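You operate a simulated robot arm through the tools that you are given. There is no shell and no other tool.

Carry out the task below with a simulated robot arm. There is one attempt and no reset: what you move stays moved.

Task
Time the zone 1 sheet's air leak and set steam by the chart.
Fine: use the steam knob; park the clamp before the sheet comes out, and put the sheet back.
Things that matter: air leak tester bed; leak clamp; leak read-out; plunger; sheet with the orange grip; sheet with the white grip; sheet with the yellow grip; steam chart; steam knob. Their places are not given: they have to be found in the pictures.

The check looks at the end state, three seconds after you hand in, the way a careful person would. Anything else that was tipped, shoved, dropped, spilled or broken makes it a failure. Flat cloth is picked up by pressing the open fingertips on it (5 to 10 N) and closing them slowly along it; thin cloth reads only 2 to 8 mm in the jaws.

Robot
A 6-joint arm with a two-finger parallel gripper, fixed in place. Base frame: the origin is at the foot of the arm, x ahead of it, y to its left, z up; the work surface is at about z = 87. Units: cm, rad, N and s.
With the tool pointing down near the work surface it reaches from about 24 to 64 cm from the base axis. Its first joint turns from -1.152 to 1.152 rad. Payload 2.7 kg.
The tool frame sits at the grasp point between the pads (the TCP): z along the fingers, y along the line on which they close. The tips reach 2.3 cm beyond it. Largest opening 9.4 cm; finger width 3.8, thickness 1; the body of the gripper, 5.4 by 9.6 cm, starts 3.9 cm behind the TCP.
Orientation is told as [roll, pitch, yaw] about the base's x, y, z axes, in that order, counted from this pose: with the fingers straight down and closing along the base's y, the tool's x points along the base's -x, its y along +y and its z along -z.

Tools
- The arm moves only by the tool arm_command. Its arguments are lists of equal length, an entry for each row: "grip": the gripper command, from -1 (shut) to 1 (fully open), values between in proportion; "offset": the shift along the tool's x, y, z in cm, a list of three; "rot": the turn, a rotation vector about the tool's x, y, z in rad, a list of three. In form: {"grip": [grip, ...], "offset": [[tx, ty, tz], ...], "rot": [[wx, wy, wz], ...]}. A call has 1 to 20 rows; each row shifts and turns the commanded pose from where the row before left it, along the tool's axes as they then stand. Rows are played at 5 a second. More than 5 cm and 0.15 rad between two rows, or a gripper value outside its range, and nothing of the call is played. Where a pose cannot be reached the arm comes as near as it can. A force on the tool above 90 N (or 10 N above the force at the start of the call, whichever is more), or a blocked arm, ends the call early, and 0.2 s more pass. Each finger travels about 4.5 cm/s and halts on what it meets, pressing with about 40 N; the grip force reading is that of the motor and also rises with nothing between the fingers. The clock runs only during rows and for 0.2 s after the last one: add rows that do not move to give the fingers time. The reply holds the time, the measured pose of the TCP, the force on the tool along the base axes, the opening and the grip force, in the units named above and with some noise, with the torque about the TCP (base axes, N m) and any sound that the robot's microphone picked up, and new pictures: "views" is both (left out), scene, wrist or none.
- Cameras (640 x 400 px; columns grow to the right, rows downward): "scene" is fixed at [4.99, -41.71, 140.47]; the picture's right is [0.95, -0.32, 0.00], its down [-0.18, -0.54, -0.82] and it looks along [0.27, 0.78, -0.57] (base axes); focal length 374 px, centre (320, 200). "wrist" rides on the gripper at [8.6, 1.6, -7.5] in the tool frame; the picture's right is [-0.18, 0.98, 0.00], its down [-0.58, -0.11, -0.81] and it looks along [-0.79, -0.15, 0.59] (tool axes); focal length 243 px, centre (320, 200).
- point_at(camera, pixels): there is no depth. For up to 12 entries [column, row, z] of the newest picture of that camera ("zoom" is the newest enlarged one), the place [x, y] in the base frame at which the ray of that pixel passes the height z, good to about 0.2 cm. The clock stands still meanwhile.
- zoom(camera, box): a new picture of the part [left, top, right, bottom] of that camera's present view, enlarged. The clock stands still meanwhile.
- finish_job(): hands the job in; it is judged then, once.

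Leave the gripper open and the arm clear of the work at the hand-in unless told otherwise.

The tools are called after ">>>" by a JSON object that holds its "name" and its "arguments". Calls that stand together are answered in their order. arm_command: Moves the arm, as the interface text tells. Its arguments: {"type":"object","properties":{"grip":{"type":"array","items":{"type":"number"}},"offset":{"type":"array","items":{"type":"array","items":{"type":"number"}}},"rot":{"type":"array","items":{"type":"array","items":{"type":"number"}}},"views":{"type":"string","enum":["both","scene","wrist","none"]}},"required":["grip","offset","rot"]} The other tools are called the same way: point_at (camera, pixels) gives the place at which the rays of pixels pass given heights; zoom (camera, box) takes an enlarged picture of a part of a camera's view; finish_job () hands the job in.

At the start:

```text
t: 0.0
position: [36.07, 3.77, 118.91]
tcp_rot: [-0.001, 0.002, 0.001]
force: [-0.6, -0.2, -0.1]
ft_torque: [0.02, -0.01, 0.0]
gripper_width: 9.4
grip_force: 0.0
```

scene: 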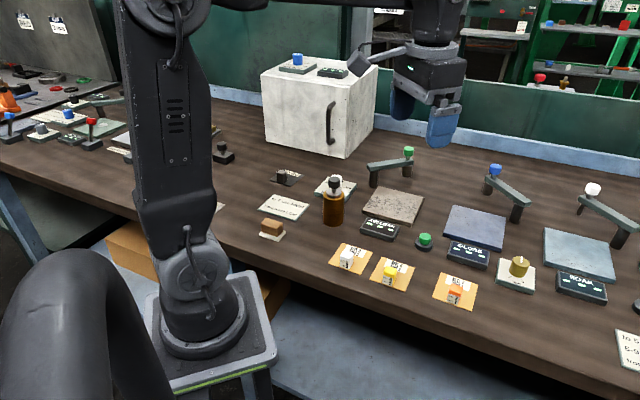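
wrist: 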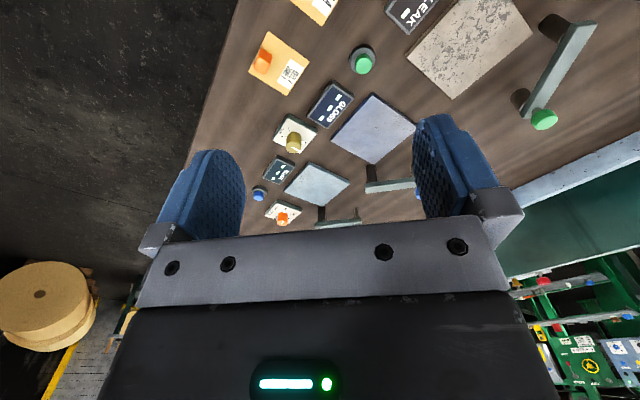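

I see a bench with three testers (read-outs that seem to say something like LEAK, GLOSS, SOAK), three sheets with white, yellow and orange grips, knobs and cards. I'll zoom in to read the labels before I move anything.

>>> {"name": "zoom", "arguments": {"camera": "scene", "box": [320, 130, 480, 230]}}

>>> {"name": "zoom", "arguments": {"camera": "scene", "box": [320, 220, 480, 320]}}

>>> {"name": "zoom", "arguments": {"camera": "scene", "box": [240, 150, 400, 250]}}

>>> {"name": "zoom", "arguments": {"camera": "scene", "box": [440, 150, 640, 275]}}

>>> {"name": "zoom", "arguments": {"camera": "scene", "box": [480, 240, 640, 340]}}

>>> {"name": "zoom", "arguments": {"camera": "scene", "box": [540, 300, 640, 400]}}

>>> {"name": "zoom", "arguments": {"camera": "scene", "box": [0, 60, 160, 160]}}

>>> {"name": "zoom", "arguments": {"camera": "scene", "box": [240, 30, 400, 130]}}

```text
4.00 times, centred on (400, 180) of scene
```

zoom: 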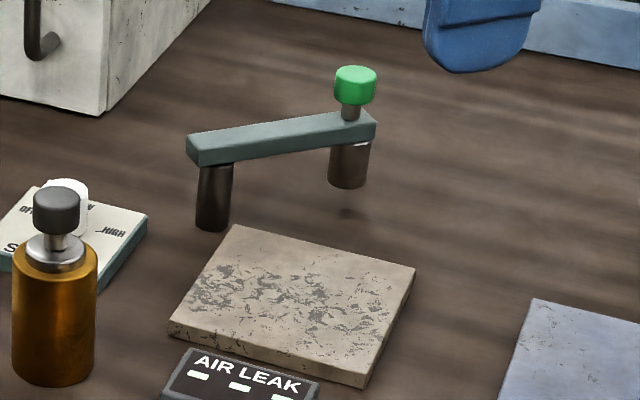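

```text
4.00 times, centred on (400, 270) of scene
```

zoom: 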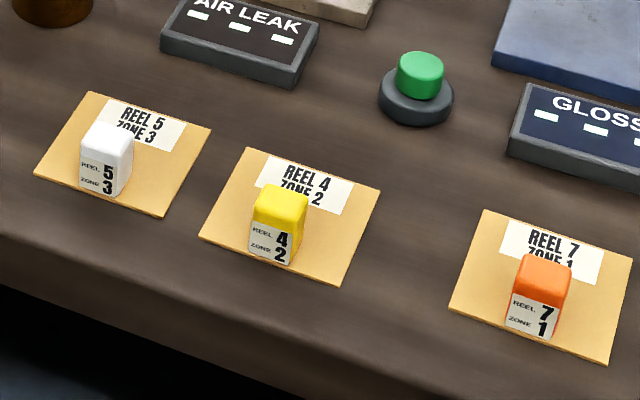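

```text
4.00 times, centred on (320, 200) of scene
```

zoom: 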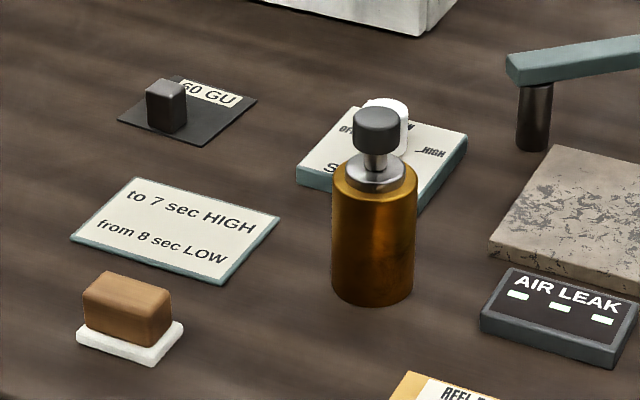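

```text
3.20 times, centred on (540, 212) of scene
```

zoom: 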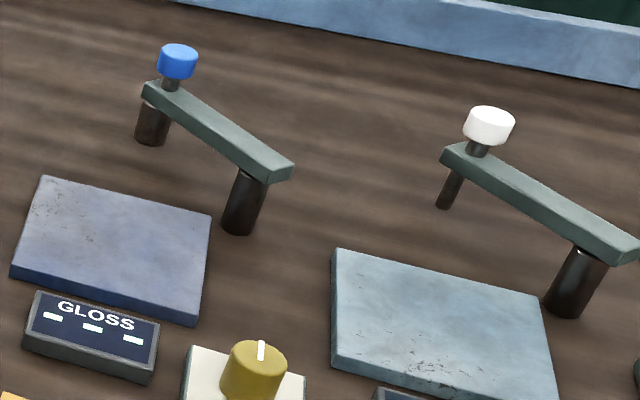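

```text
4.00 times, centred on (560, 290) of scene
```

zoom: 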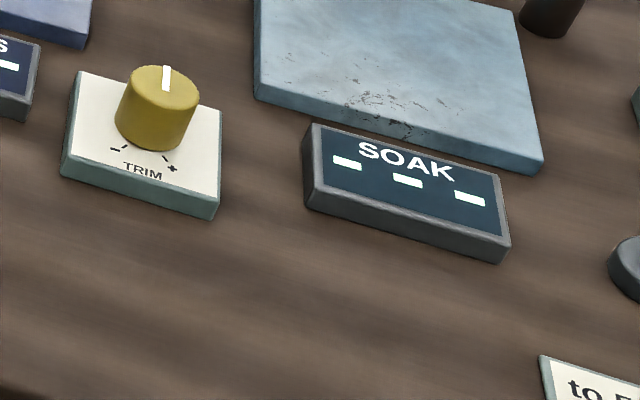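

```text
4.00 times, centred on (590, 350) of scene
```

zoom: 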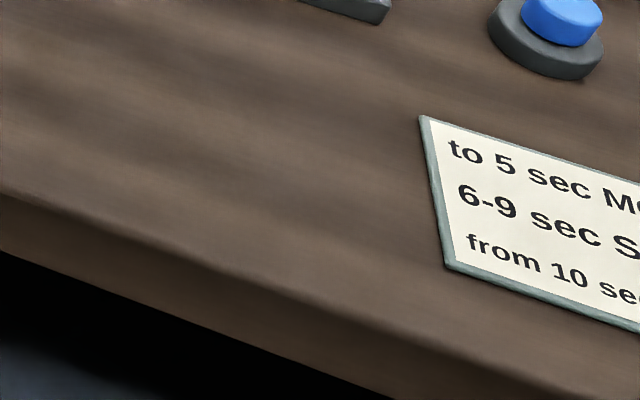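

```text
4.00 times, centred on (80, 110) of scene
```

zoom: 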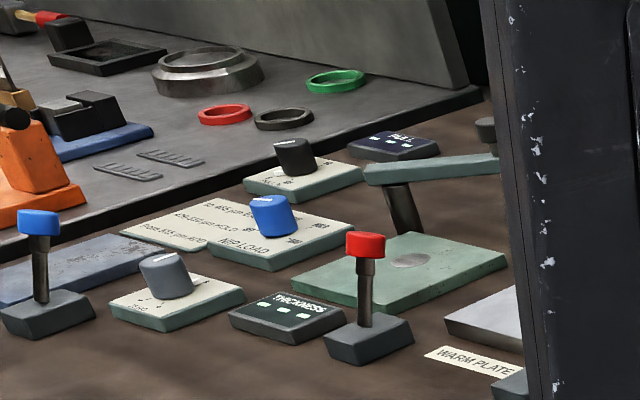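

```text
4.00 times, centred on (320, 80) of scene
```

zoom: 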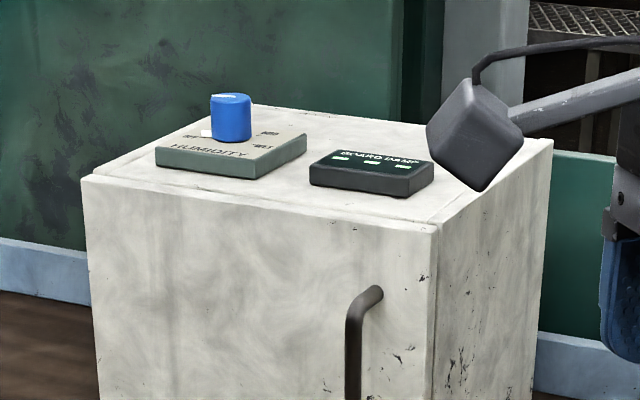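

The bed, clamp and read-out marked AIR LEAK are around (393,205), (390,165) and (380,229). The green button at (424,240) is probably the plunger. The sheet with the orange grip is marked Reel 7, Zone 1. The chart at (283,207) reads "to 7 sec HIGH, from 8 sec LOW", and the steam knob stands behind the amber bottle. Next I'll turn these into base coordinates.

>>> {"name": "point_at", "arguments": {"camera": "scene", "pixels": [[378, 187, 88.5], [423, 197, 88.5], [411, 222, 88.5], [362, 209, 88.5], [374, 186, 87], [406, 175, 87], [372, 165, 92], [408, 158, 92], [409, 150, 95], [424, 246, 87], [424, 236, 90], [380, 232, 88.5]]}}

>>> {"name": "point_at", "arguments": {"camera": "scene", "pixels": [[442, 272, 87], [478, 283, 87], [472, 311, 87], [432, 297, 87], [454, 303, 87], [455, 287, 90], [333, 225, 87], [335, 180, 96], [335, 186, 91], [315, 190, 88.5], [357, 183, 88.5], [283, 207, 87]]}}

>>> {"name": "zoom", "arguments": {"camera": "wrist", "box": [230, 0, 390, 100]}}

>>> {"name": "zoom", "arguments": {"camera": "wrist", "box": [380, 0, 620, 150]}}

>>> {"name": "zoom", "arguments": {"camera": "scene", "box": [300, 160, 364, 200]}}

>>> {"name": "zoom", "arguments": {"camera": "scene", "box": [420, 265, 490, 315]}}

```text
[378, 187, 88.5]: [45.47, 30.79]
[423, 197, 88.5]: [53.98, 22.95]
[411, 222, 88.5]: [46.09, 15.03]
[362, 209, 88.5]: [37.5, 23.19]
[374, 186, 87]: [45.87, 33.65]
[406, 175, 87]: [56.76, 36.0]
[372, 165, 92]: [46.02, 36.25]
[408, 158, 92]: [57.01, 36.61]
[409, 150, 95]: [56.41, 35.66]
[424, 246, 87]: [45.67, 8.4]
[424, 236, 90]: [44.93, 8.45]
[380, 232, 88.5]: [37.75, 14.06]
```

```text
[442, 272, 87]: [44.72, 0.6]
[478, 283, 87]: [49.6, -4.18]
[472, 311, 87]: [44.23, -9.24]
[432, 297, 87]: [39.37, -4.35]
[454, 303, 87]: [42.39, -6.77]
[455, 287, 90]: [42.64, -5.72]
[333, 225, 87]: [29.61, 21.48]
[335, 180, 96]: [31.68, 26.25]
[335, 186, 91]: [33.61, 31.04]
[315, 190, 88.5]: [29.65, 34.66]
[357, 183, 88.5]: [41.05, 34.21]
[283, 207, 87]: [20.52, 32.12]
```

```text
4.00 times, centred on (310, 50) of wrist
```

zoom: 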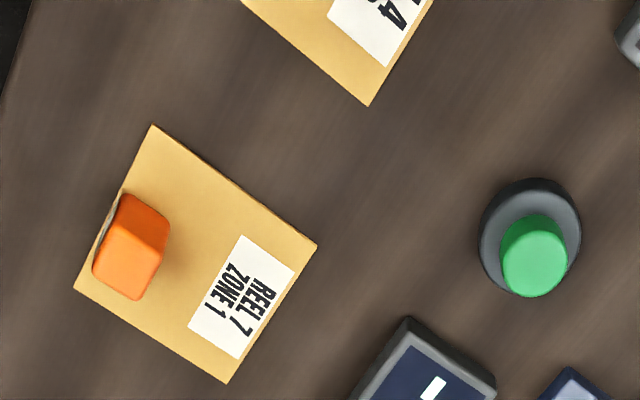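

```text
2.67 times, centred on (500, 75) of wrist
```

zoom: 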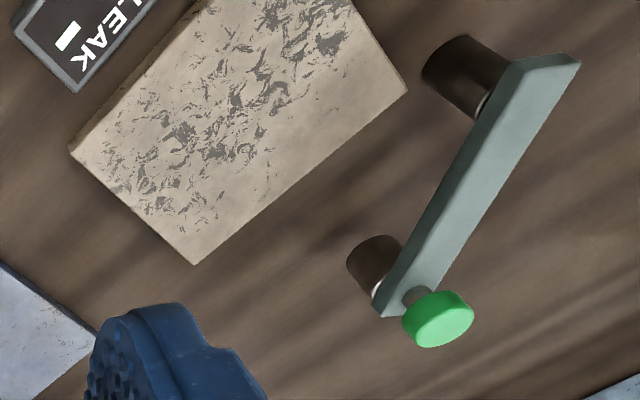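

```text
10.00 times, centred on (332, 180) of scene
```

zoom: 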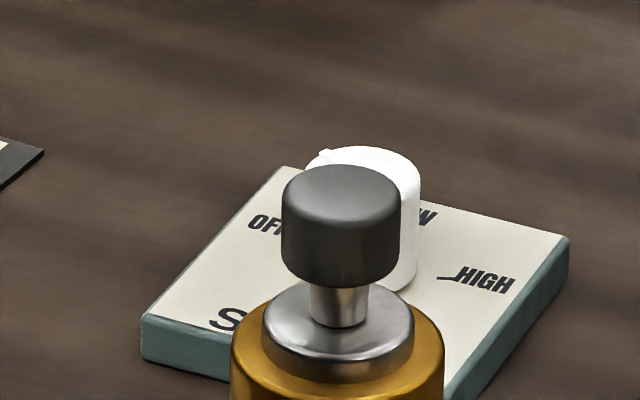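

```text
8.00 times, centred on (455, 290) of scene
```

zoom: 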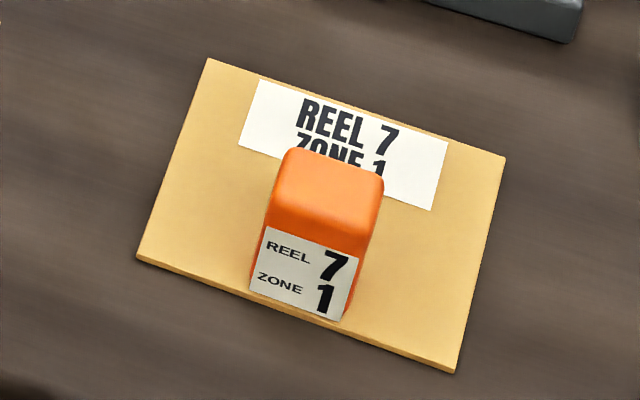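

The sheet, bed and clamp are now located roughly. I'm not sure yet whether the plunger is the green button at (424,240) or the amber cylinder with the push top at (333,205). I'll stay high and move the wrist camera over the amber cylinder and steam panel to check.

>>> {"name": "arm_command", "arguments": {"grip": [1, 1, 1, 1, 1], "offset": [[1.5, 4, 0], [1.5, 4, 0], [1.5, 4, 0], [1.5, 4, 0], [0, 0, 0]], "rot": [[0, 0, 0], [0, 0, 0], [0, 0, 0], [0, 0, 0], [0, 0, 0]]}}

```text
t: 1.2
position: [29.98, 19.88, 119.08]
tcp_rot: [0.001, 0.0, 0.001]
force: [-0.1, -1.0, 0.8]
ft_torque: [-0.04, 0.04, 0.02]
gripper_width: 9.39
grip_force: 0.1
```

scene: 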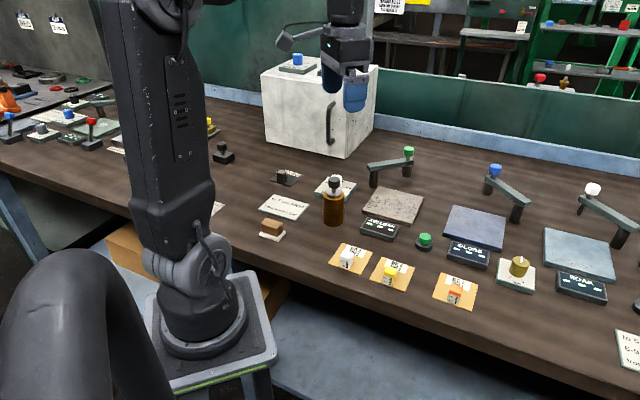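
wrist: 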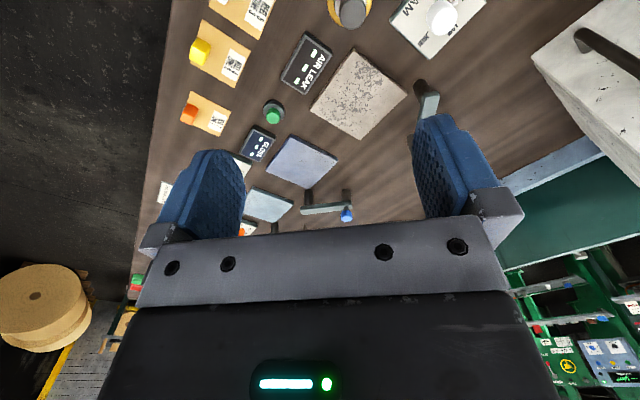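

The wrist view now shows the steam panel at (435,20) and the amber cylinder at (350,10). I'll zoom in on both.

>>> {"name": "zoom", "arguments": {"camera": "wrist", "box": [300, 0, 500, 125]}}

>>> {"name": "zoom", "arguments": {"camera": "wrist", "box": [150, 0, 350, 125]}}

>>> {"name": "zoom", "arguments": {"camera": "wrist", "box": [150, 110, 350, 235]}}

```text
3.20 times, centred on (400, 62) of wrist
```

zoom: 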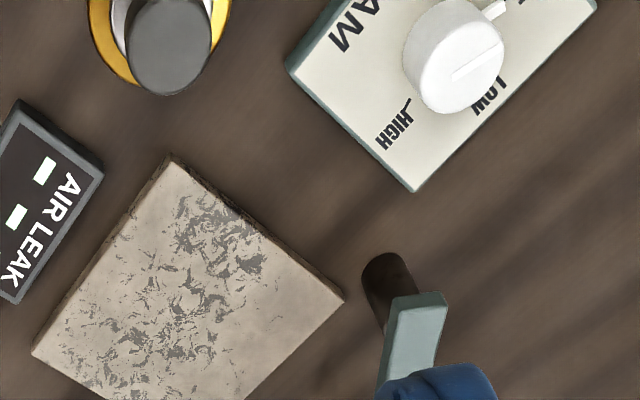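

```text
3.20 times, centred on (250, 62) of wrist
```

zoom: 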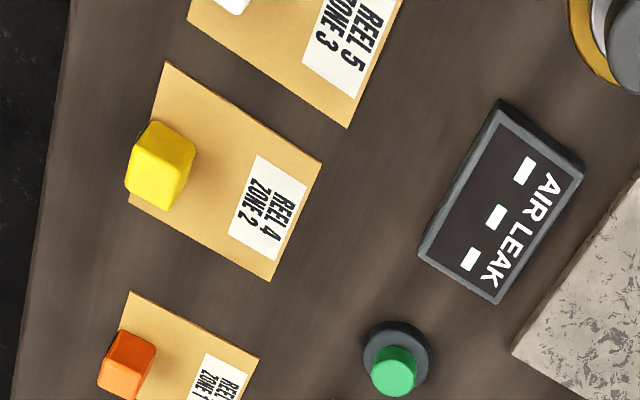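

```text
3.20 times, centred on (250, 172) of wrist
```

zoom: 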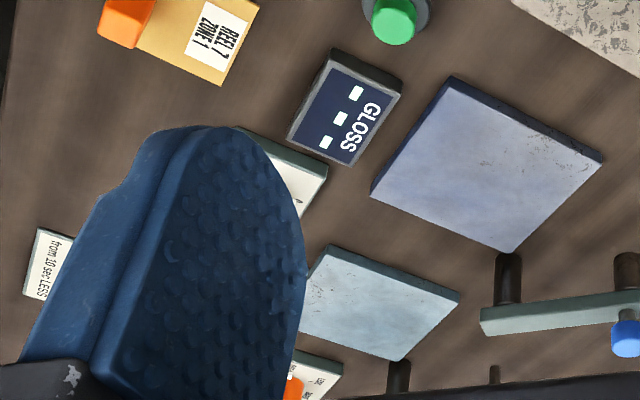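

The panel around the white knob has OFF, LOW and HIGH marks. Before going closer I'll check where the cabinet is, so I keep clear of it.

>>> {"name": "point_at", "arguments": {"camera": "scene", "pixels": [[345, 157, 87], [267, 143, 87], [372, 125, 87], [333, 224, 87], [323, 222, 87], [343, 222, 87], [333, 192, 94], [283, 207, 87], [271, 236, 88]]}}

>>> {"name": "point_at", "arguments": {"camera": "wrist", "pixels": [[441, 20, 91], [392, 20, 88.5], [430, 60, 88.5], [350, 10, 97], [421, 85, 92], [354, 50, 88.5], [407, 93, 88.5], [273, 110, 89], [190, 113, 89]]}}

```text
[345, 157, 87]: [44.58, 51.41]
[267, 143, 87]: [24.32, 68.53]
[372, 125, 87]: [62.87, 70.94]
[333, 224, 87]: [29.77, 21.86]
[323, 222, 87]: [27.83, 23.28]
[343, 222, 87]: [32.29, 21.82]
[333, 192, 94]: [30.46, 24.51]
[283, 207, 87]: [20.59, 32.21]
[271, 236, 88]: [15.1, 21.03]
```

```text
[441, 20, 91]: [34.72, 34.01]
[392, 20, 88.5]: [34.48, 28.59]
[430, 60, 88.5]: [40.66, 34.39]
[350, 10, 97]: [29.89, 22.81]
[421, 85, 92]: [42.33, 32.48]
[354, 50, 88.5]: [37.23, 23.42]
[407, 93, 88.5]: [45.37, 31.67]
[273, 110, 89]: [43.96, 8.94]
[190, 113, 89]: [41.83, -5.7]
```

The cabinet begins at about y=51, so it's well clear. The steam knob is near (34.7, 34). I'll hover above the panel for a close view.

>>> {"name": "arm_command", "arguments": {"grip": [1, 1, 1, 1, 1], "offset": [[-0.6, 2.6, 3], [-0.6, 2.6, 3], [-0.6, 2.6, 3], [-0.6, 2.6, 3], [0, 0, 0]], "rot": [[0, 0, 0], [0, 0, 0], [0, 0, 0], [0, 0, 0], [0, 0, 0]]}}

```text
t: 2.4
position: [32.45, 30.17, 106.96]
tcp_rot: [0.0, -0.001, 0.0]
force: [-0.2, -0.3, 0.0]
ft_torque: [0.02, 0.0, 0.03]
gripper_width: 9.37
grip_force: 0.1
```

scene: 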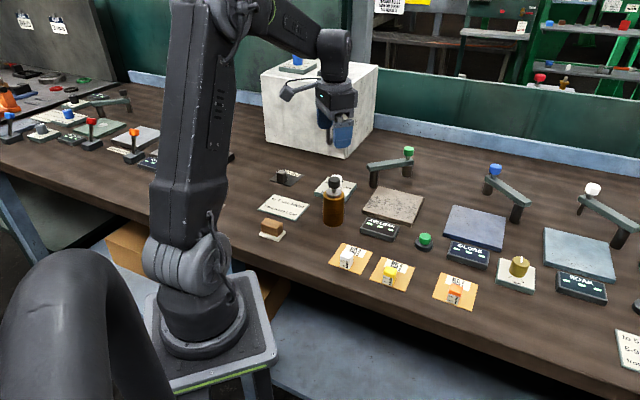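
wrist: 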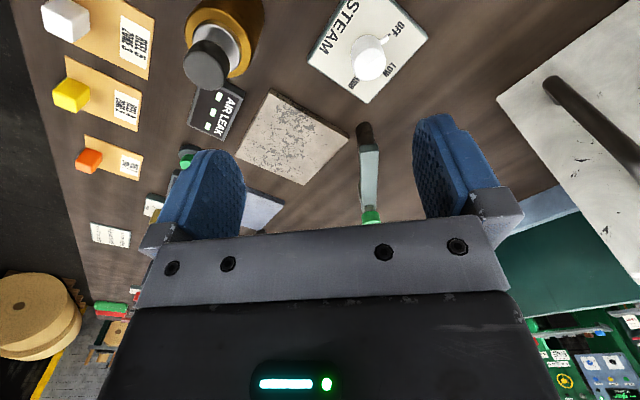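

The panel is at (367,45) in the wrist view and the amber cylinder is at (220,50). I'll zoom in on both and on the clamp.

>>> {"name": "zoom", "arguments": {"camera": "wrist", "box": [290, 0, 450, 100]}}

>>> {"name": "zoom", "arguments": {"camera": "wrist", "box": [150, 0, 310, 100]}}

>>> {"name": "zoom", "arguments": {"camera": "wrist", "box": [310, 100, 430, 230]}}

>>> {"name": "point_at", "arguments": {"camera": "wrist", "pixels": [[370, 42, 92], [368, 70, 88.5], [363, 132, 87], [370, 212, 95], [365, 150, 92], [205, 65, 98], [345, 138, 88.5], [302, 185, 88.5], [272, 90, 88.5], [235, 148, 88.5]]}}

```text
4.00 times, centred on (370, 50) of wrist
```

zoom: 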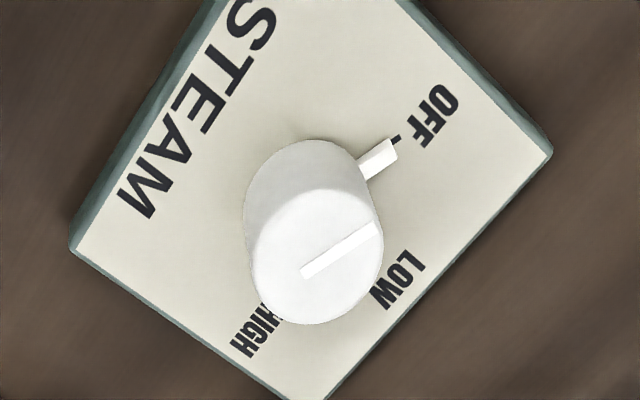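

```text
4.00 times, centred on (230, 50) of wrist
```

zoom: 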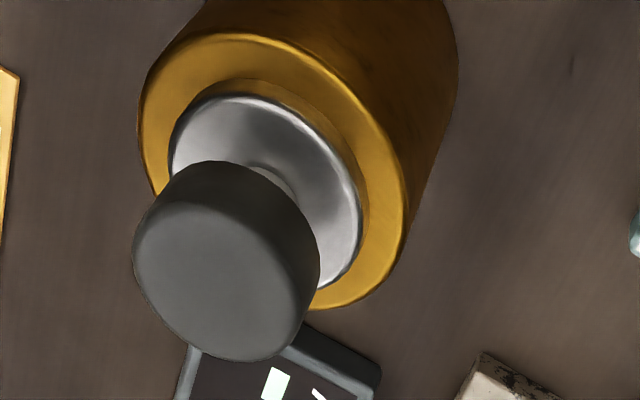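

```text
3.08 times, centred on (370, 165) of wrist
```

zoom: 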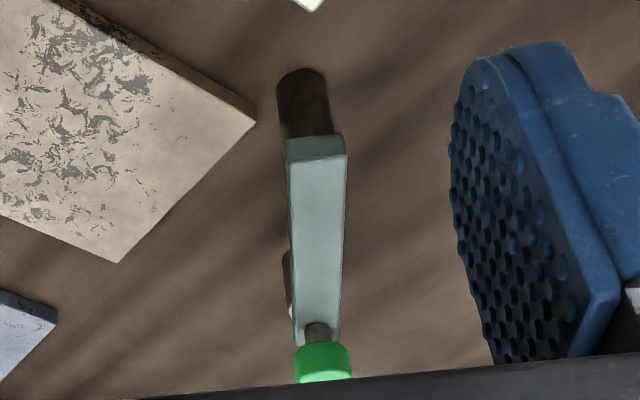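

```text
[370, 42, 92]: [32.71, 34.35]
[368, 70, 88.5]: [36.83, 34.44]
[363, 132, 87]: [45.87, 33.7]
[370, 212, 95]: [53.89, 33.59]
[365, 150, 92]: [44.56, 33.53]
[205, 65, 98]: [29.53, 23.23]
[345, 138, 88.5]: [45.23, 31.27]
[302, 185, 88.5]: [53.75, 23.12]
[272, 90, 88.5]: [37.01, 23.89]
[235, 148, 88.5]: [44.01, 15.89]
```

The brass cylinder has a steel collar and a grey push cap on a rod, so I take that as the air plunger. The steam knob's pointer is on OFF. Next I'll fly high over to the orange-grip sheet and turn the gripper to line up with its block.

>>> {"name": "arm_command", "arguments": {"grip": [1, 1, 1, 1, 1, 1, 1, 1, 1, 1, 1, 1, 1, 1, 1], "offset": [[-1.2, -4.55, -0.3], [-1.2, -4.55, 0], [-1.2, -4.55, 0], [-1.2, -4.55, 0], [-1.2, -4.55, 0], [-1.2, -4.55, 0], [-1.2, -4.55, 0], [-1.2, -4.55, 0], [0, 0, 0.8], [0, 0, 0.8], [0, 0, 0.8], [0, 0, 0.8], [0, 0, 0.8], [0, 0, 0], [0, 0, 0]], "rot": [[0, 0, 0], [0, 0, 0], [0, 0, 0], [0, 0, 0], [0, 0, 0], [0, 0, 0], [0, 0, 0], [0, 0, 0], [0, 0, 0.125], [0, 0, 0.125], [0, 0, 0.125], [0, 0, 0.125], [0, 0, 0.125], [0, 0, 0.125], [0, 0, 0]]}}

```text
t: 5.6
position: [41.99, -6.3, 103.18]
tcp_rot: [-0.001, -0.001, -0.753]
force: [0.0, -0.1, 0.1]
ft_torque: [0.0, 0.01, -0.04]
gripper_width: 9.39
grip_force: 0.1
```

scene: 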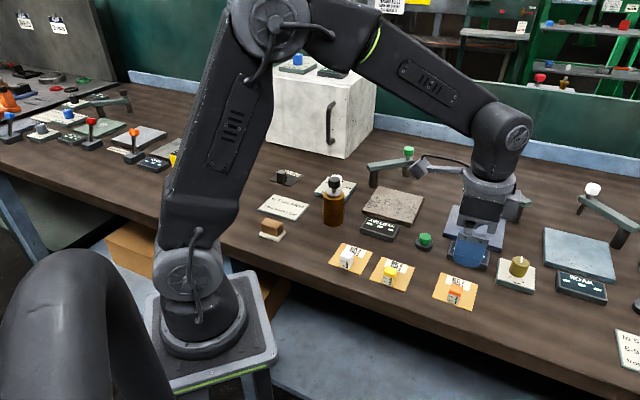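
wrist: 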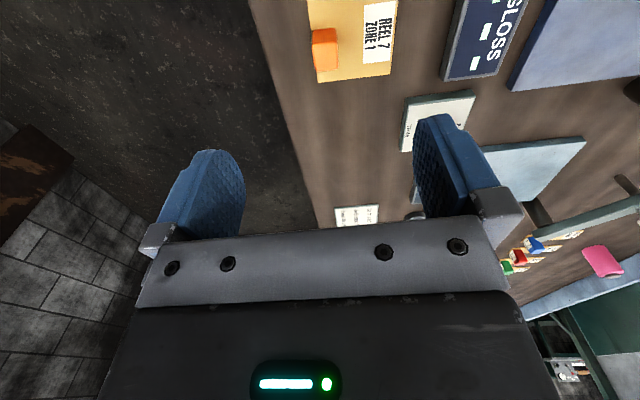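

The orange block appears at (325,50) in the wrist view, near the top. I'll zoom in to measure where it is and which way it faces.

>>> {"name": "zoom", "arguments": {"camera": "wrist", "box": [270, 0, 430, 100]}}

```text
4.00 times, centred on (350, 50) of wrist
```

zoom: 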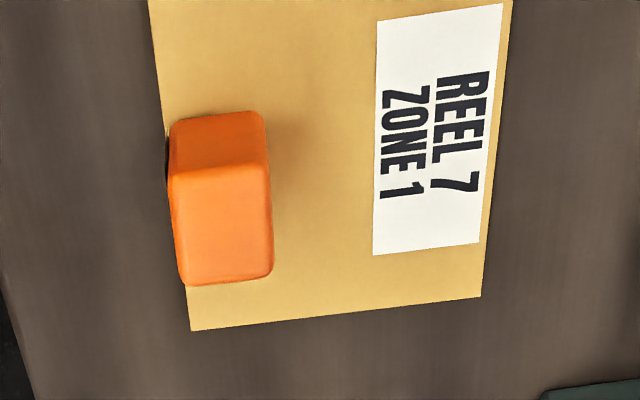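

I'll convert the sheet corners, the block's base edge and the corners of its top face into base coordinates.

>>> {"name": "point_at", "arguments": {"camera": "zoom", "pixels": [[150, 0, 87.3], [512, 0, 87.3], [481, 297, 87.3], [191, 330, 87.3], [170, 122, 87.4], [262, 112, 87.4], [169, 170, 90], [268, 165, 90], [272, 277, 90], [183, 287, 90], [222, 225, 90], [222, 225, 89.5]]}}

>>> {"name": "zoom", "arguments": {"camera": "scene", "box": [420, 260, 500, 310]}}

```text
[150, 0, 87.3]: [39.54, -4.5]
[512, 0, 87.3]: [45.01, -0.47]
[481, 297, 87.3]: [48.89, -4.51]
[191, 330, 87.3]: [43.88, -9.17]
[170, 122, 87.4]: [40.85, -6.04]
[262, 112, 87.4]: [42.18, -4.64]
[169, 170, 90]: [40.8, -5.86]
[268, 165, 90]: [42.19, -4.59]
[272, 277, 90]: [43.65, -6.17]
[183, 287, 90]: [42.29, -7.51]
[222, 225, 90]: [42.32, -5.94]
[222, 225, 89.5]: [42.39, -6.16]
```

```text
8.00 times, centred on (460, 285) of scene
```

zoom: 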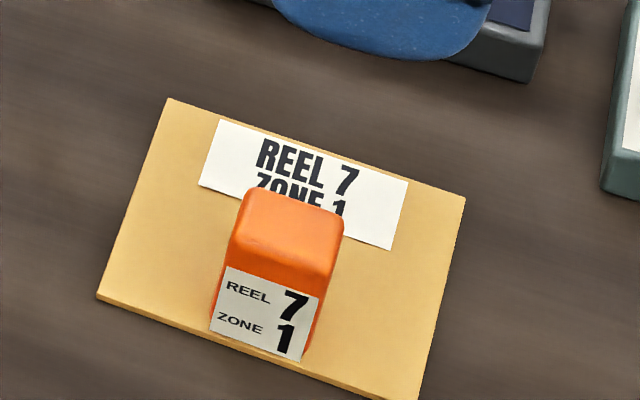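

The block's top face is near z=90 and its centre is near (42.2, -6.0). It is about 1.9 deep and 2.2 wide, lined up at a yaw of about -0.82. I'll correct the yaw, partly close the fingers, and come down to just above it.

>>> {"name": "arm_command", "arguments": {"grip": [0.3, 0.1, 0.1, 0.1, 0.1], "offset": [[0, 0, 0], [0, 0.36, 2.5], [0, 0, 3], [0, 0, 2.2], [0, 0, 0]], "rot": [[0, 0, 0.067], [0, 0, 0], [0, 0, 0], [0, 0, 0], [0, 0, 0]]}}

```text
t: 6.8
position: [42.32, -5.92, 95.49]
tcp_rot: [0.0, 0.0, -0.816]
force: [0.0, 0.4, -0.2]
ft_torque: [-0.03, -0.02, 0.0]
gripper_width: 5.17
grip_force: 0.1
```

scene: 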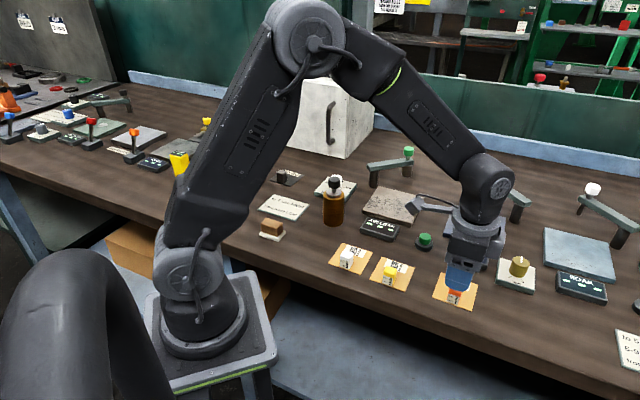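
wrist: 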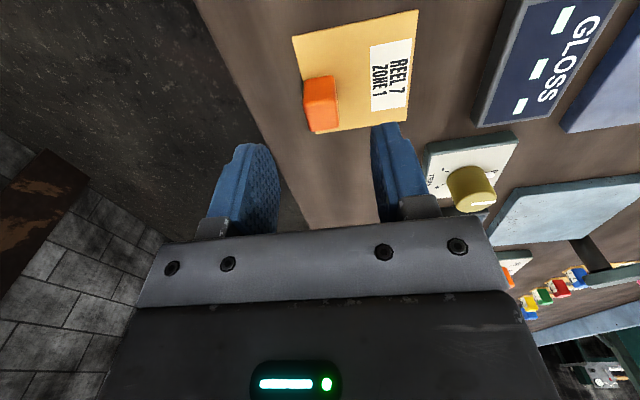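

The fingers are now above the block at (320,105). I'll zoom to check the alignment before lowering.

>>> {"name": "zoom", "arguments": {"camera": "wrist", "box": [240, 0, 440, 125]}}

>>> {"name": "zoom", "arguments": {"camera": "wrist", "box": [270, 50, 370, 150]}}

```text
3.20 times, centred on (340, 62) of wrist
```

zoom: 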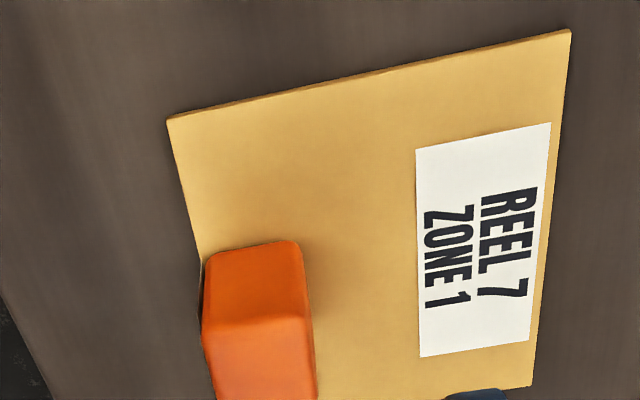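

```text
4.00 times, centred on (320, 100) of wrist
```

zoom: 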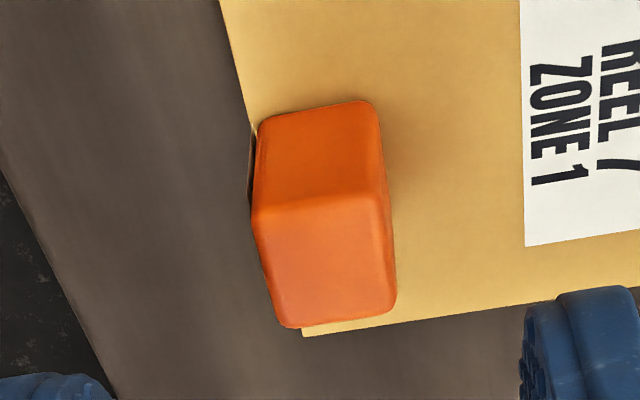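

>>> {"name": "point_at", "arguments": {"camera": "zoom", "pixels": [[254, 215, 90], [385, 198, 90], [396, 305, 90], [285, 325, 90], [260, 120, 87.4], [368, 102, 87.4], [303, 336, 87.3], [220, 0, 87.3]]}}

>>> {"name": "point_at", "arguments": {"camera": "wrist", "pixels": [[292, 37, 87.3], [418, 9, 87.3], [408, 121, 87.3], [305, 134, 87.3]]}}

```text
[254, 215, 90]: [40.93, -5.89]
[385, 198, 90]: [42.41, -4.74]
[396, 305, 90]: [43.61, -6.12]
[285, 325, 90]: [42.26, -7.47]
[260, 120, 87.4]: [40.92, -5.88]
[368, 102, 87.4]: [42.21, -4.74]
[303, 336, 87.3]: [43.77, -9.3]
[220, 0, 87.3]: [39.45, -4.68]
```

```text
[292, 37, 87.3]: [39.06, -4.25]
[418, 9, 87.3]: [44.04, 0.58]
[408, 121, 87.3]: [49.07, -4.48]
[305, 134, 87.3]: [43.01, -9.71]
```

The block centre is (42.3, -6.05) and the TCP is at (42.32, -5.92), so it's well aligned. I'll lower to about z=90.15 and close on the block slowly.

>>> {"name": "arm_command", "arguments": {"grip": [0.1, 0.1, 0.1, -0.2, -0.4, -0.5, -0.6, -0.7, -0.8, -0.8], "offset": [[0, -0.1, 2.7], [0, 0, 2.6], [0, 0, 0], [0, 0, 0], [0, 0, 0], [0, 0, 0], [0, 0, 0], [0, 0, 0], [0, 0, 0], [0, 0, 0]], "rot": [[0, 0, 0], [0, 0, 0], [0, 0, 0], [0, 0, 0], [0, 0, 0], [0, 0, 0], [0, 0, 0], [0, 0, 0], [0, 0, 0], [0, 0, 0]]}}

```text
t: 9.0
position: [42.24, -6.14, 90.16]
tcp_rot: [0.0, 0.0, -0.816]
force: [-0.4, 0.1, -0.3]
ft_torque: [-0.03, 0.04, 0.0]
gripper_width: 1.88
grip_force: 39.7
```

scene: 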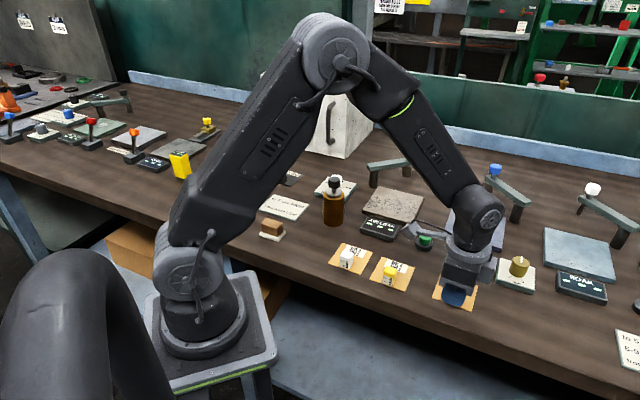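
wrist: 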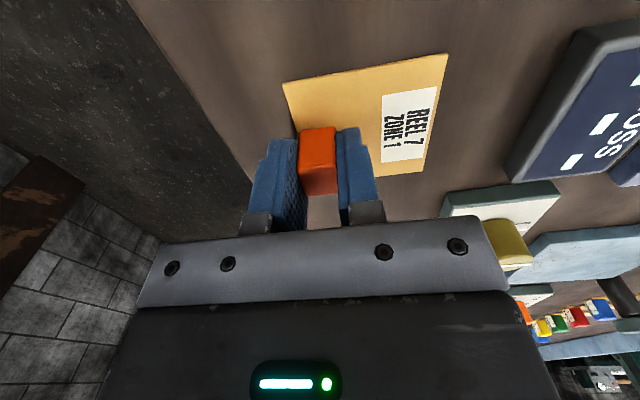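

The block is gripped at 1.88 cm with about 40 N. I'll lift slowly and see whether the sheet comes up with it.

>>> {"name": "arm_command", "arguments": {"grip": [-0.9, -0.9, -0.9, -0.9, -0.9], "offset": [[0, 0, -1], [0, 0, -2], [0, 0, -3], [0, 0, -4], [0, 0, 0]], "rot": [[0, 0, 0], [0, 0, 0], [0, 0, 0], [0, 0, 0], [0, 0, 0]]}}

```text
t: 10.2
position: [42.08, -5.99, 100.34]
tcp_rot: [0.0, -0.002, -0.818]
force: [0.0, -0.1, -0.3]
ft_torque: [0.01, -0.02, 0.0]
gripper_width: 1.91
grip_force: 40.6
```

scene: 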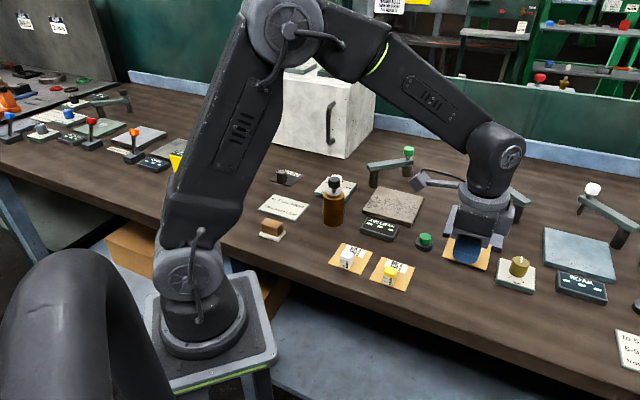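
wrist: 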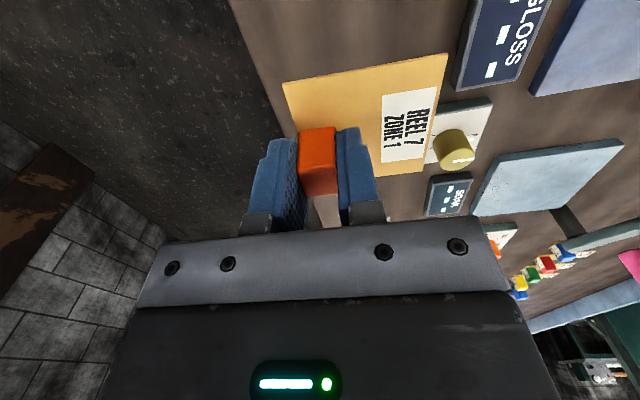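

The sheet came up flat and stiff in the grip. I'll carry it high over the tester bed, which is centred near (46, 23.5), and keep the same orientation so the block ends up on the side away from the clamp.

>>> {"name": "arm_command", "arguments": {"grip": [-0.9, -0.9, -0.9, -0.9, -0.9, -0.9, -0.9, -0.9], "offset": [[2.745, 2.985, 0], [2.745, 2.985, 0], [2.745, 2.985, 0], [2.745, 2.985, 0], [2.745, 2.985, 0], [2.745, 2.985, 0], [2.745, 2.985, 0], [0, 0, 0]], "rot": [[0, 0, 0], [0, 0, 0], [0, 0, 0], [0, 0, 0], [0, 0, 0], [0, 0, 0], [0, 0, 0], [0, 0, 0]]}}

```text
t: 12.0
position: [44.09, 22.33, 100.29]
tcp_rot: [0.0, 0.0, -0.816]
force: [-0.7, -0.8, -1.2]
ft_torque: [-0.01, 0.02, 0.0]
gripper_width: 1.87
grip_force: 40.1
```

scene: 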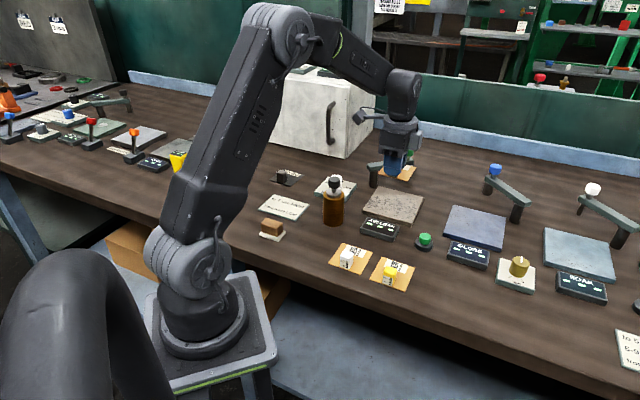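
wrist: 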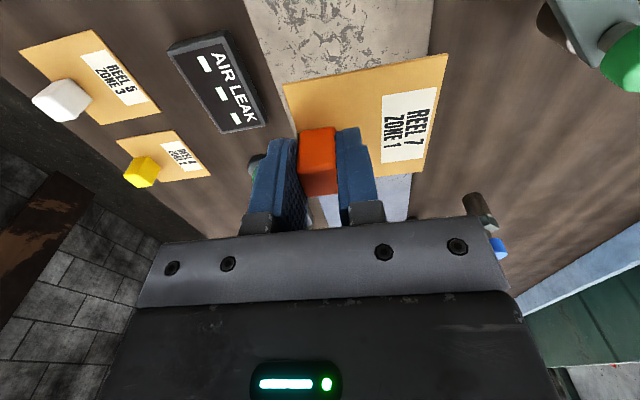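

The sheet is over the bed and nothing is in the way. I'll lower to about z=93 and check the placement.

>>> {"name": "arm_command", "arguments": {"grip": [-0.9, -0.9, -0.9, -0.9, -0.9], "offset": [[0, 0, 2], [0, 0, 2], [0, 0, 1.8], [0, 0, 1.5], [0, 0, 0]], "rot": [[0, 0, 0], [0, 0, 0], [0, 0, 0], [0, 0, 0], [0, 0, 0]]}}

>>> {"name": "zoom", "arguments": {"camera": "scene", "box": [320, 130, 480, 230]}}

>>> {"name": "zoom", "arguments": {"camera": "wrist", "box": [200, 0, 520, 200]}}

```text
t: 13.2
position: [44.21, 22.13, 92.89]
tcp_rot: [0.001, 0.0, -0.818]
force: [0.3, -0.2, -0.3]
ft_torque: [-0.01, 0.01, -0.01]
gripper_width: 1.9
grip_force: 40.1
```

scene: 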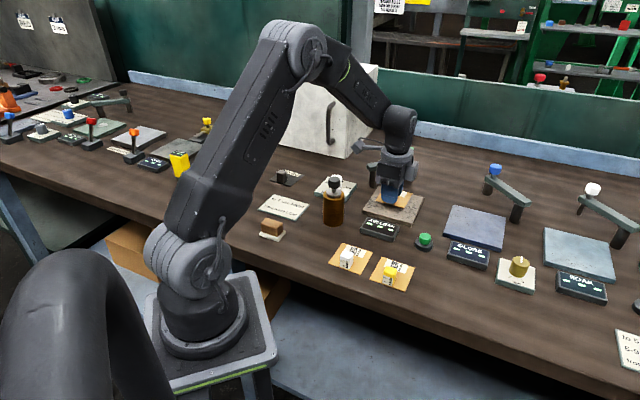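
wrist: 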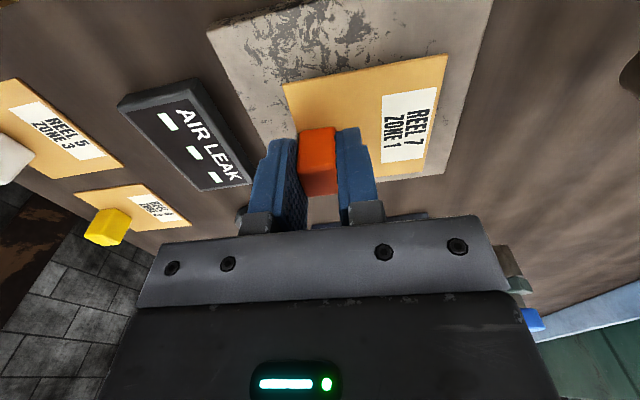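

```text
4.00 times, centred on (400, 180) of scene
```

zoom: 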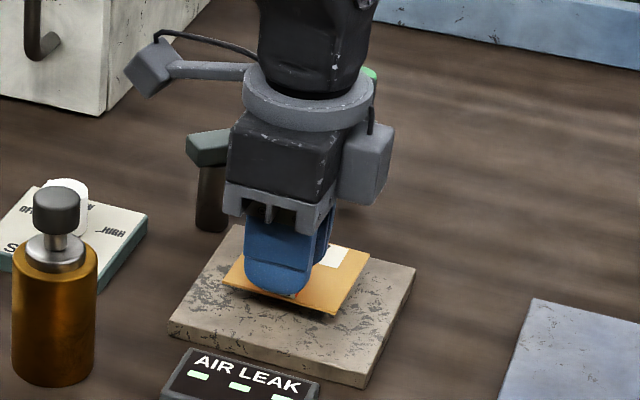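

```text
2.00 times, centred on (360, 100) of wrist
```

zoom: 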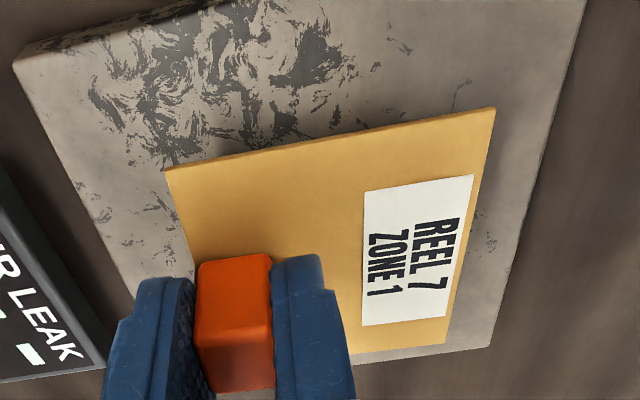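

The sheet may sit close to one edge of the bed. I'll measure the sheet corners and the bed edges at their heights.

>>> {"name": "point_at", "arguments": {"camera": "zoom", "pixels": [[165, 170, 90], [495, 107, 90], [445, 344, 90], [15, 62, 88.2], [490, 346, 88.2], [340, 360, 88.2], [585, 0, 88.2], [106, 365, 88.2], [60, 180, 88.2], [535, 190, 88.2]]}}

>>> {"name": "point_at", "arguments": {"camera": "scene", "pixels": [[378, 186.5, 88.2], [423.5, 197, 88.2], [411, 223.5, 88.2], [362, 211, 88.2]]}}

```text
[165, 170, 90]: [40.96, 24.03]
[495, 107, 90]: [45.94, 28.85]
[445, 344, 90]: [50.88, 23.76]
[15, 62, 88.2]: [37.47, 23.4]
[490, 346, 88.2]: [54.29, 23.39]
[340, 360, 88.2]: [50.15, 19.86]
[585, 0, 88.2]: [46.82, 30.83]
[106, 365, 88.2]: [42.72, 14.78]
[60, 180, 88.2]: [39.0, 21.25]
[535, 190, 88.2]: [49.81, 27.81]
```

```text
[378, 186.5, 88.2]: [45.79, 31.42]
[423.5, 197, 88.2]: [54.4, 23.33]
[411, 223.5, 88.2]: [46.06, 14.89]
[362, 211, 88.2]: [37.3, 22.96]
```

The sheet centre is at (45.9, 23.9) and the bed centre at (45.9, 23.2), so the whole sheet lies within the bed. I'll lower it gently until it touches.

>>> {"name": "arm_command", "arguments": {"grip": [-0.9, -0.9, -0.9, -0.9], "offset": [[0, 0, 0.7], [0, 0, 0.4], [0, 0, 0.2], [0, 0, 0]], "rot": [[0, 0, 0], [0, 0, 0], [0, 0, 0], [0, 0, 0]], "views": "scene"}}

```text
t: 14.2
position: [44.18, 22.2, 91.68]
tcp_rot: [0.0, 0.0, -0.817]
force: [0.0, -0.4, -0.4]
ft_torque: [-0.01, 0.01, -0.01]
gripper_width: 1.91
grip_force: 40.2
```

scene: 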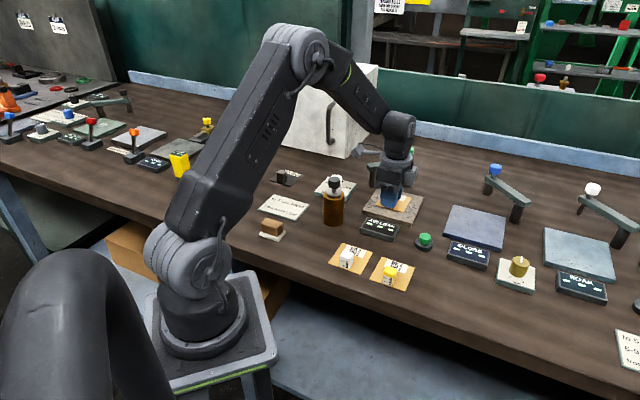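

There's no contact force yet at z=91.68. I'll keep lowering in small steps.

>>> {"name": "arm_command", "arguments": {"grip": [-0.9, -0.9, -0.9, -0.9], "offset": [[0, 0, 0.1], [0, 0, 0.1], [0, 0, 0.05], [0, 0, 0]], "rot": [[0, 0, 0], [0, 0, 0], [0, 0, 0], [0, 0, 0]], "views": "scene"}}

>>> {"name": "zoom", "arguments": {"camera": "scene", "box": [340, 160, 436, 220]}}

```text
t: 15.2
position: [44.25, 22.25, 91.49]
tcp_rot: [0.002, 0.0, -0.817]
force: [-1.3, -1.1, 3.7]
ft_torque: [-0.02, 0.04, -0.01]
gripper_width: 1.91
grip_force: 40.4
```

scene: 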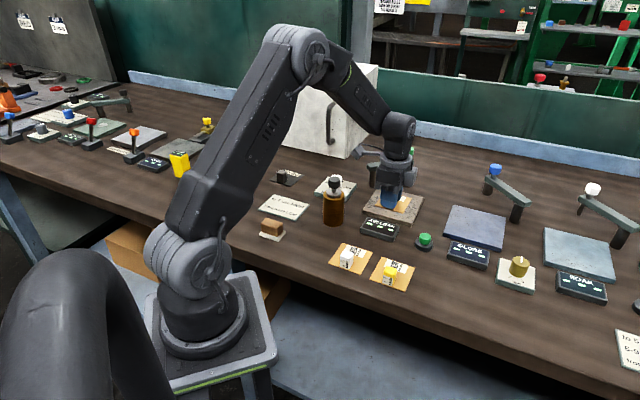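

```text
6.67 times, centred on (388, 190) of scene
```

zoom: 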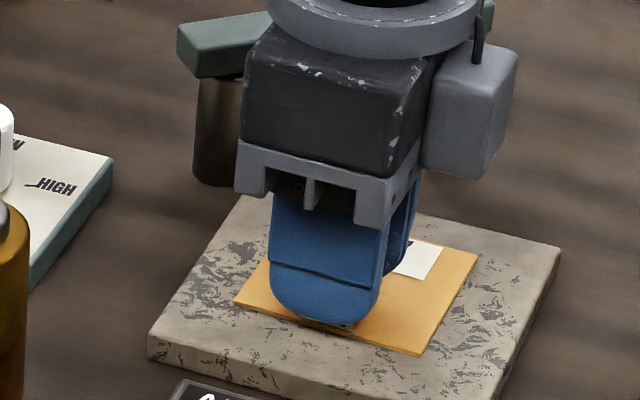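

Contact shows as about 3.7 N at z=91.49, and the sheet is flat on the bed. I'll open gradually and rise straight up.

>>> {"name": "arm_command", "arguments": {"grip": [-0.55, -0.4, -0.2, 0.0, 0.1, 0.1, 0.1, 0.1, 0.1], "offset": [[0, 0, 0], [0, 0, 0], [0, 0, 0], [0, 0, 0], [0, 0, 0], [0, 0, -1.5], [0, 0, -3], [0, 0, -4], [0, 0, -4]], "rot": [[0, 0, 0], [0, 0, 0], [0, 0, 0], [0, 0, 0], [0, 0, 0], [0, 0, 0], [0, 0, 0], [0, 0, 0], [0, 0, 0]]}}

```text
t: 17.2
position: [44.13, 22.29, 103.97]
tcp_rot: [0.001, 0.0, -0.817]
force: [-0.2, -0.3, 0.2]
ft_torque: [0.01, -0.01, -0.04]
gripper_width: 5.18
grip_force: 0.2
```

scene: 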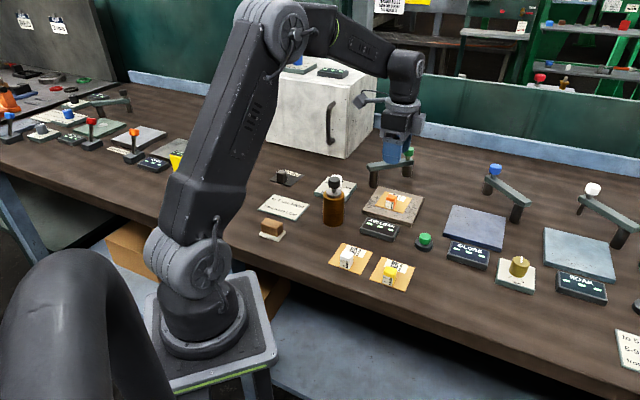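
wrist: 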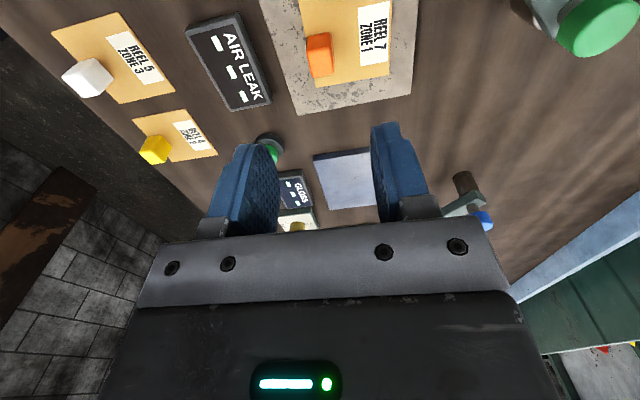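

The sheet rests on the bed and the gripper is clear. Next I'll turn back to yaw 0 and move up over the clamp to see the pivot, the arm and the green knob.

>>> {"name": "arm_command", "arguments": {"grip": [0.1, 0.1, 0.1, 0.1, 0.1, 0.1, 0.1, 0.1, 0.1], "offset": [[0, 0, -1], [0, 0, -1], [0, 0, 0], [0, 0, 0], [0, 0, 0], [0, 0, 0], [-1, 3.8, 0], [-0.9, 3.9, 0], [0, 0, 0]], "rot": [[0, 0, -0.136], [0, 0, -0.136], [0, 0, -0.136], [0, 0, -0.136], [0, 0, -0.136], [0, 0, -0.137], [0, 0, 0], [0, 0, 0], [0, 0, 0]]}}

>>> {"name": "zoom", "arguments": {"camera": "wrist", "box": [270, 0, 470, 125]}}

>>> {"name": "zoom", "arguments": {"camera": "scene", "box": [340, 130, 436, 190]}}

```text
t: 19.2
position: [46.13, 29.92, 106.01]
tcp_rot: [0.0, 0.0, 0.001]
force: [0.5, 0.7, -0.3]
ft_torque: [0.01, 0.0, 0.01]
gripper_width: 5.17
grip_force: 0.2
```

scene: 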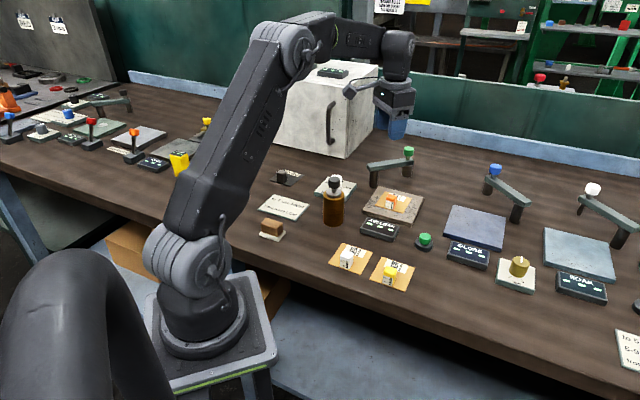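
wrist: 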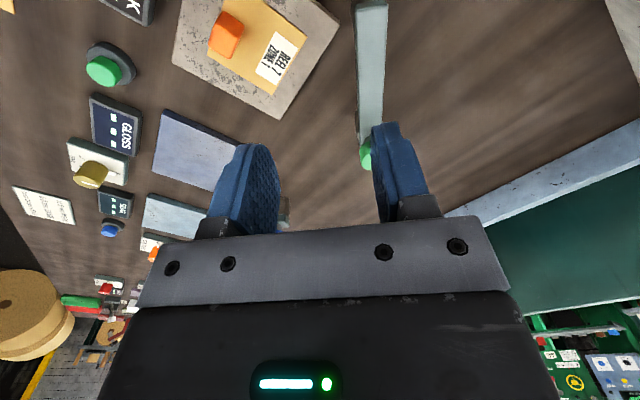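

```text
3.20 times, centred on (370, 62) of wrist
```

zoom: 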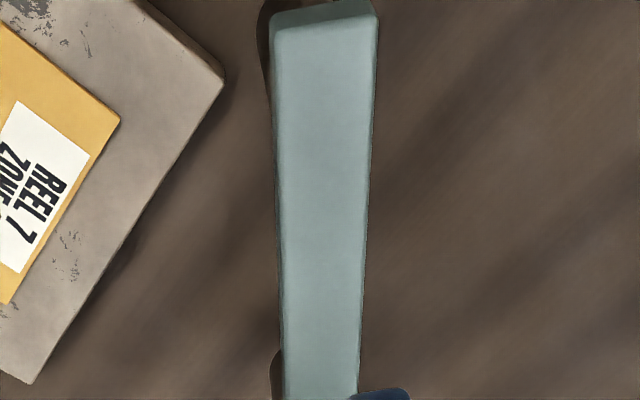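

```text
6.67 times, centred on (388, 160) of scene
```

zoom: 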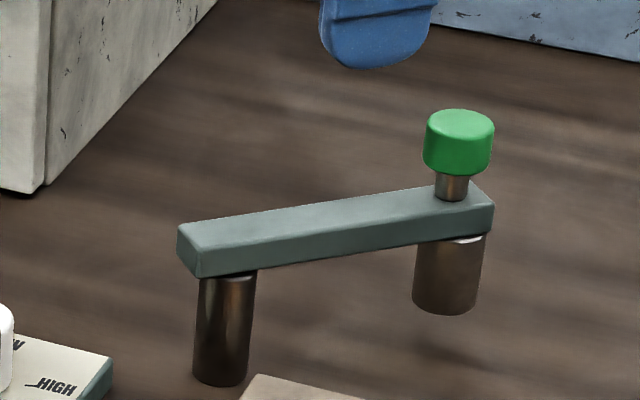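

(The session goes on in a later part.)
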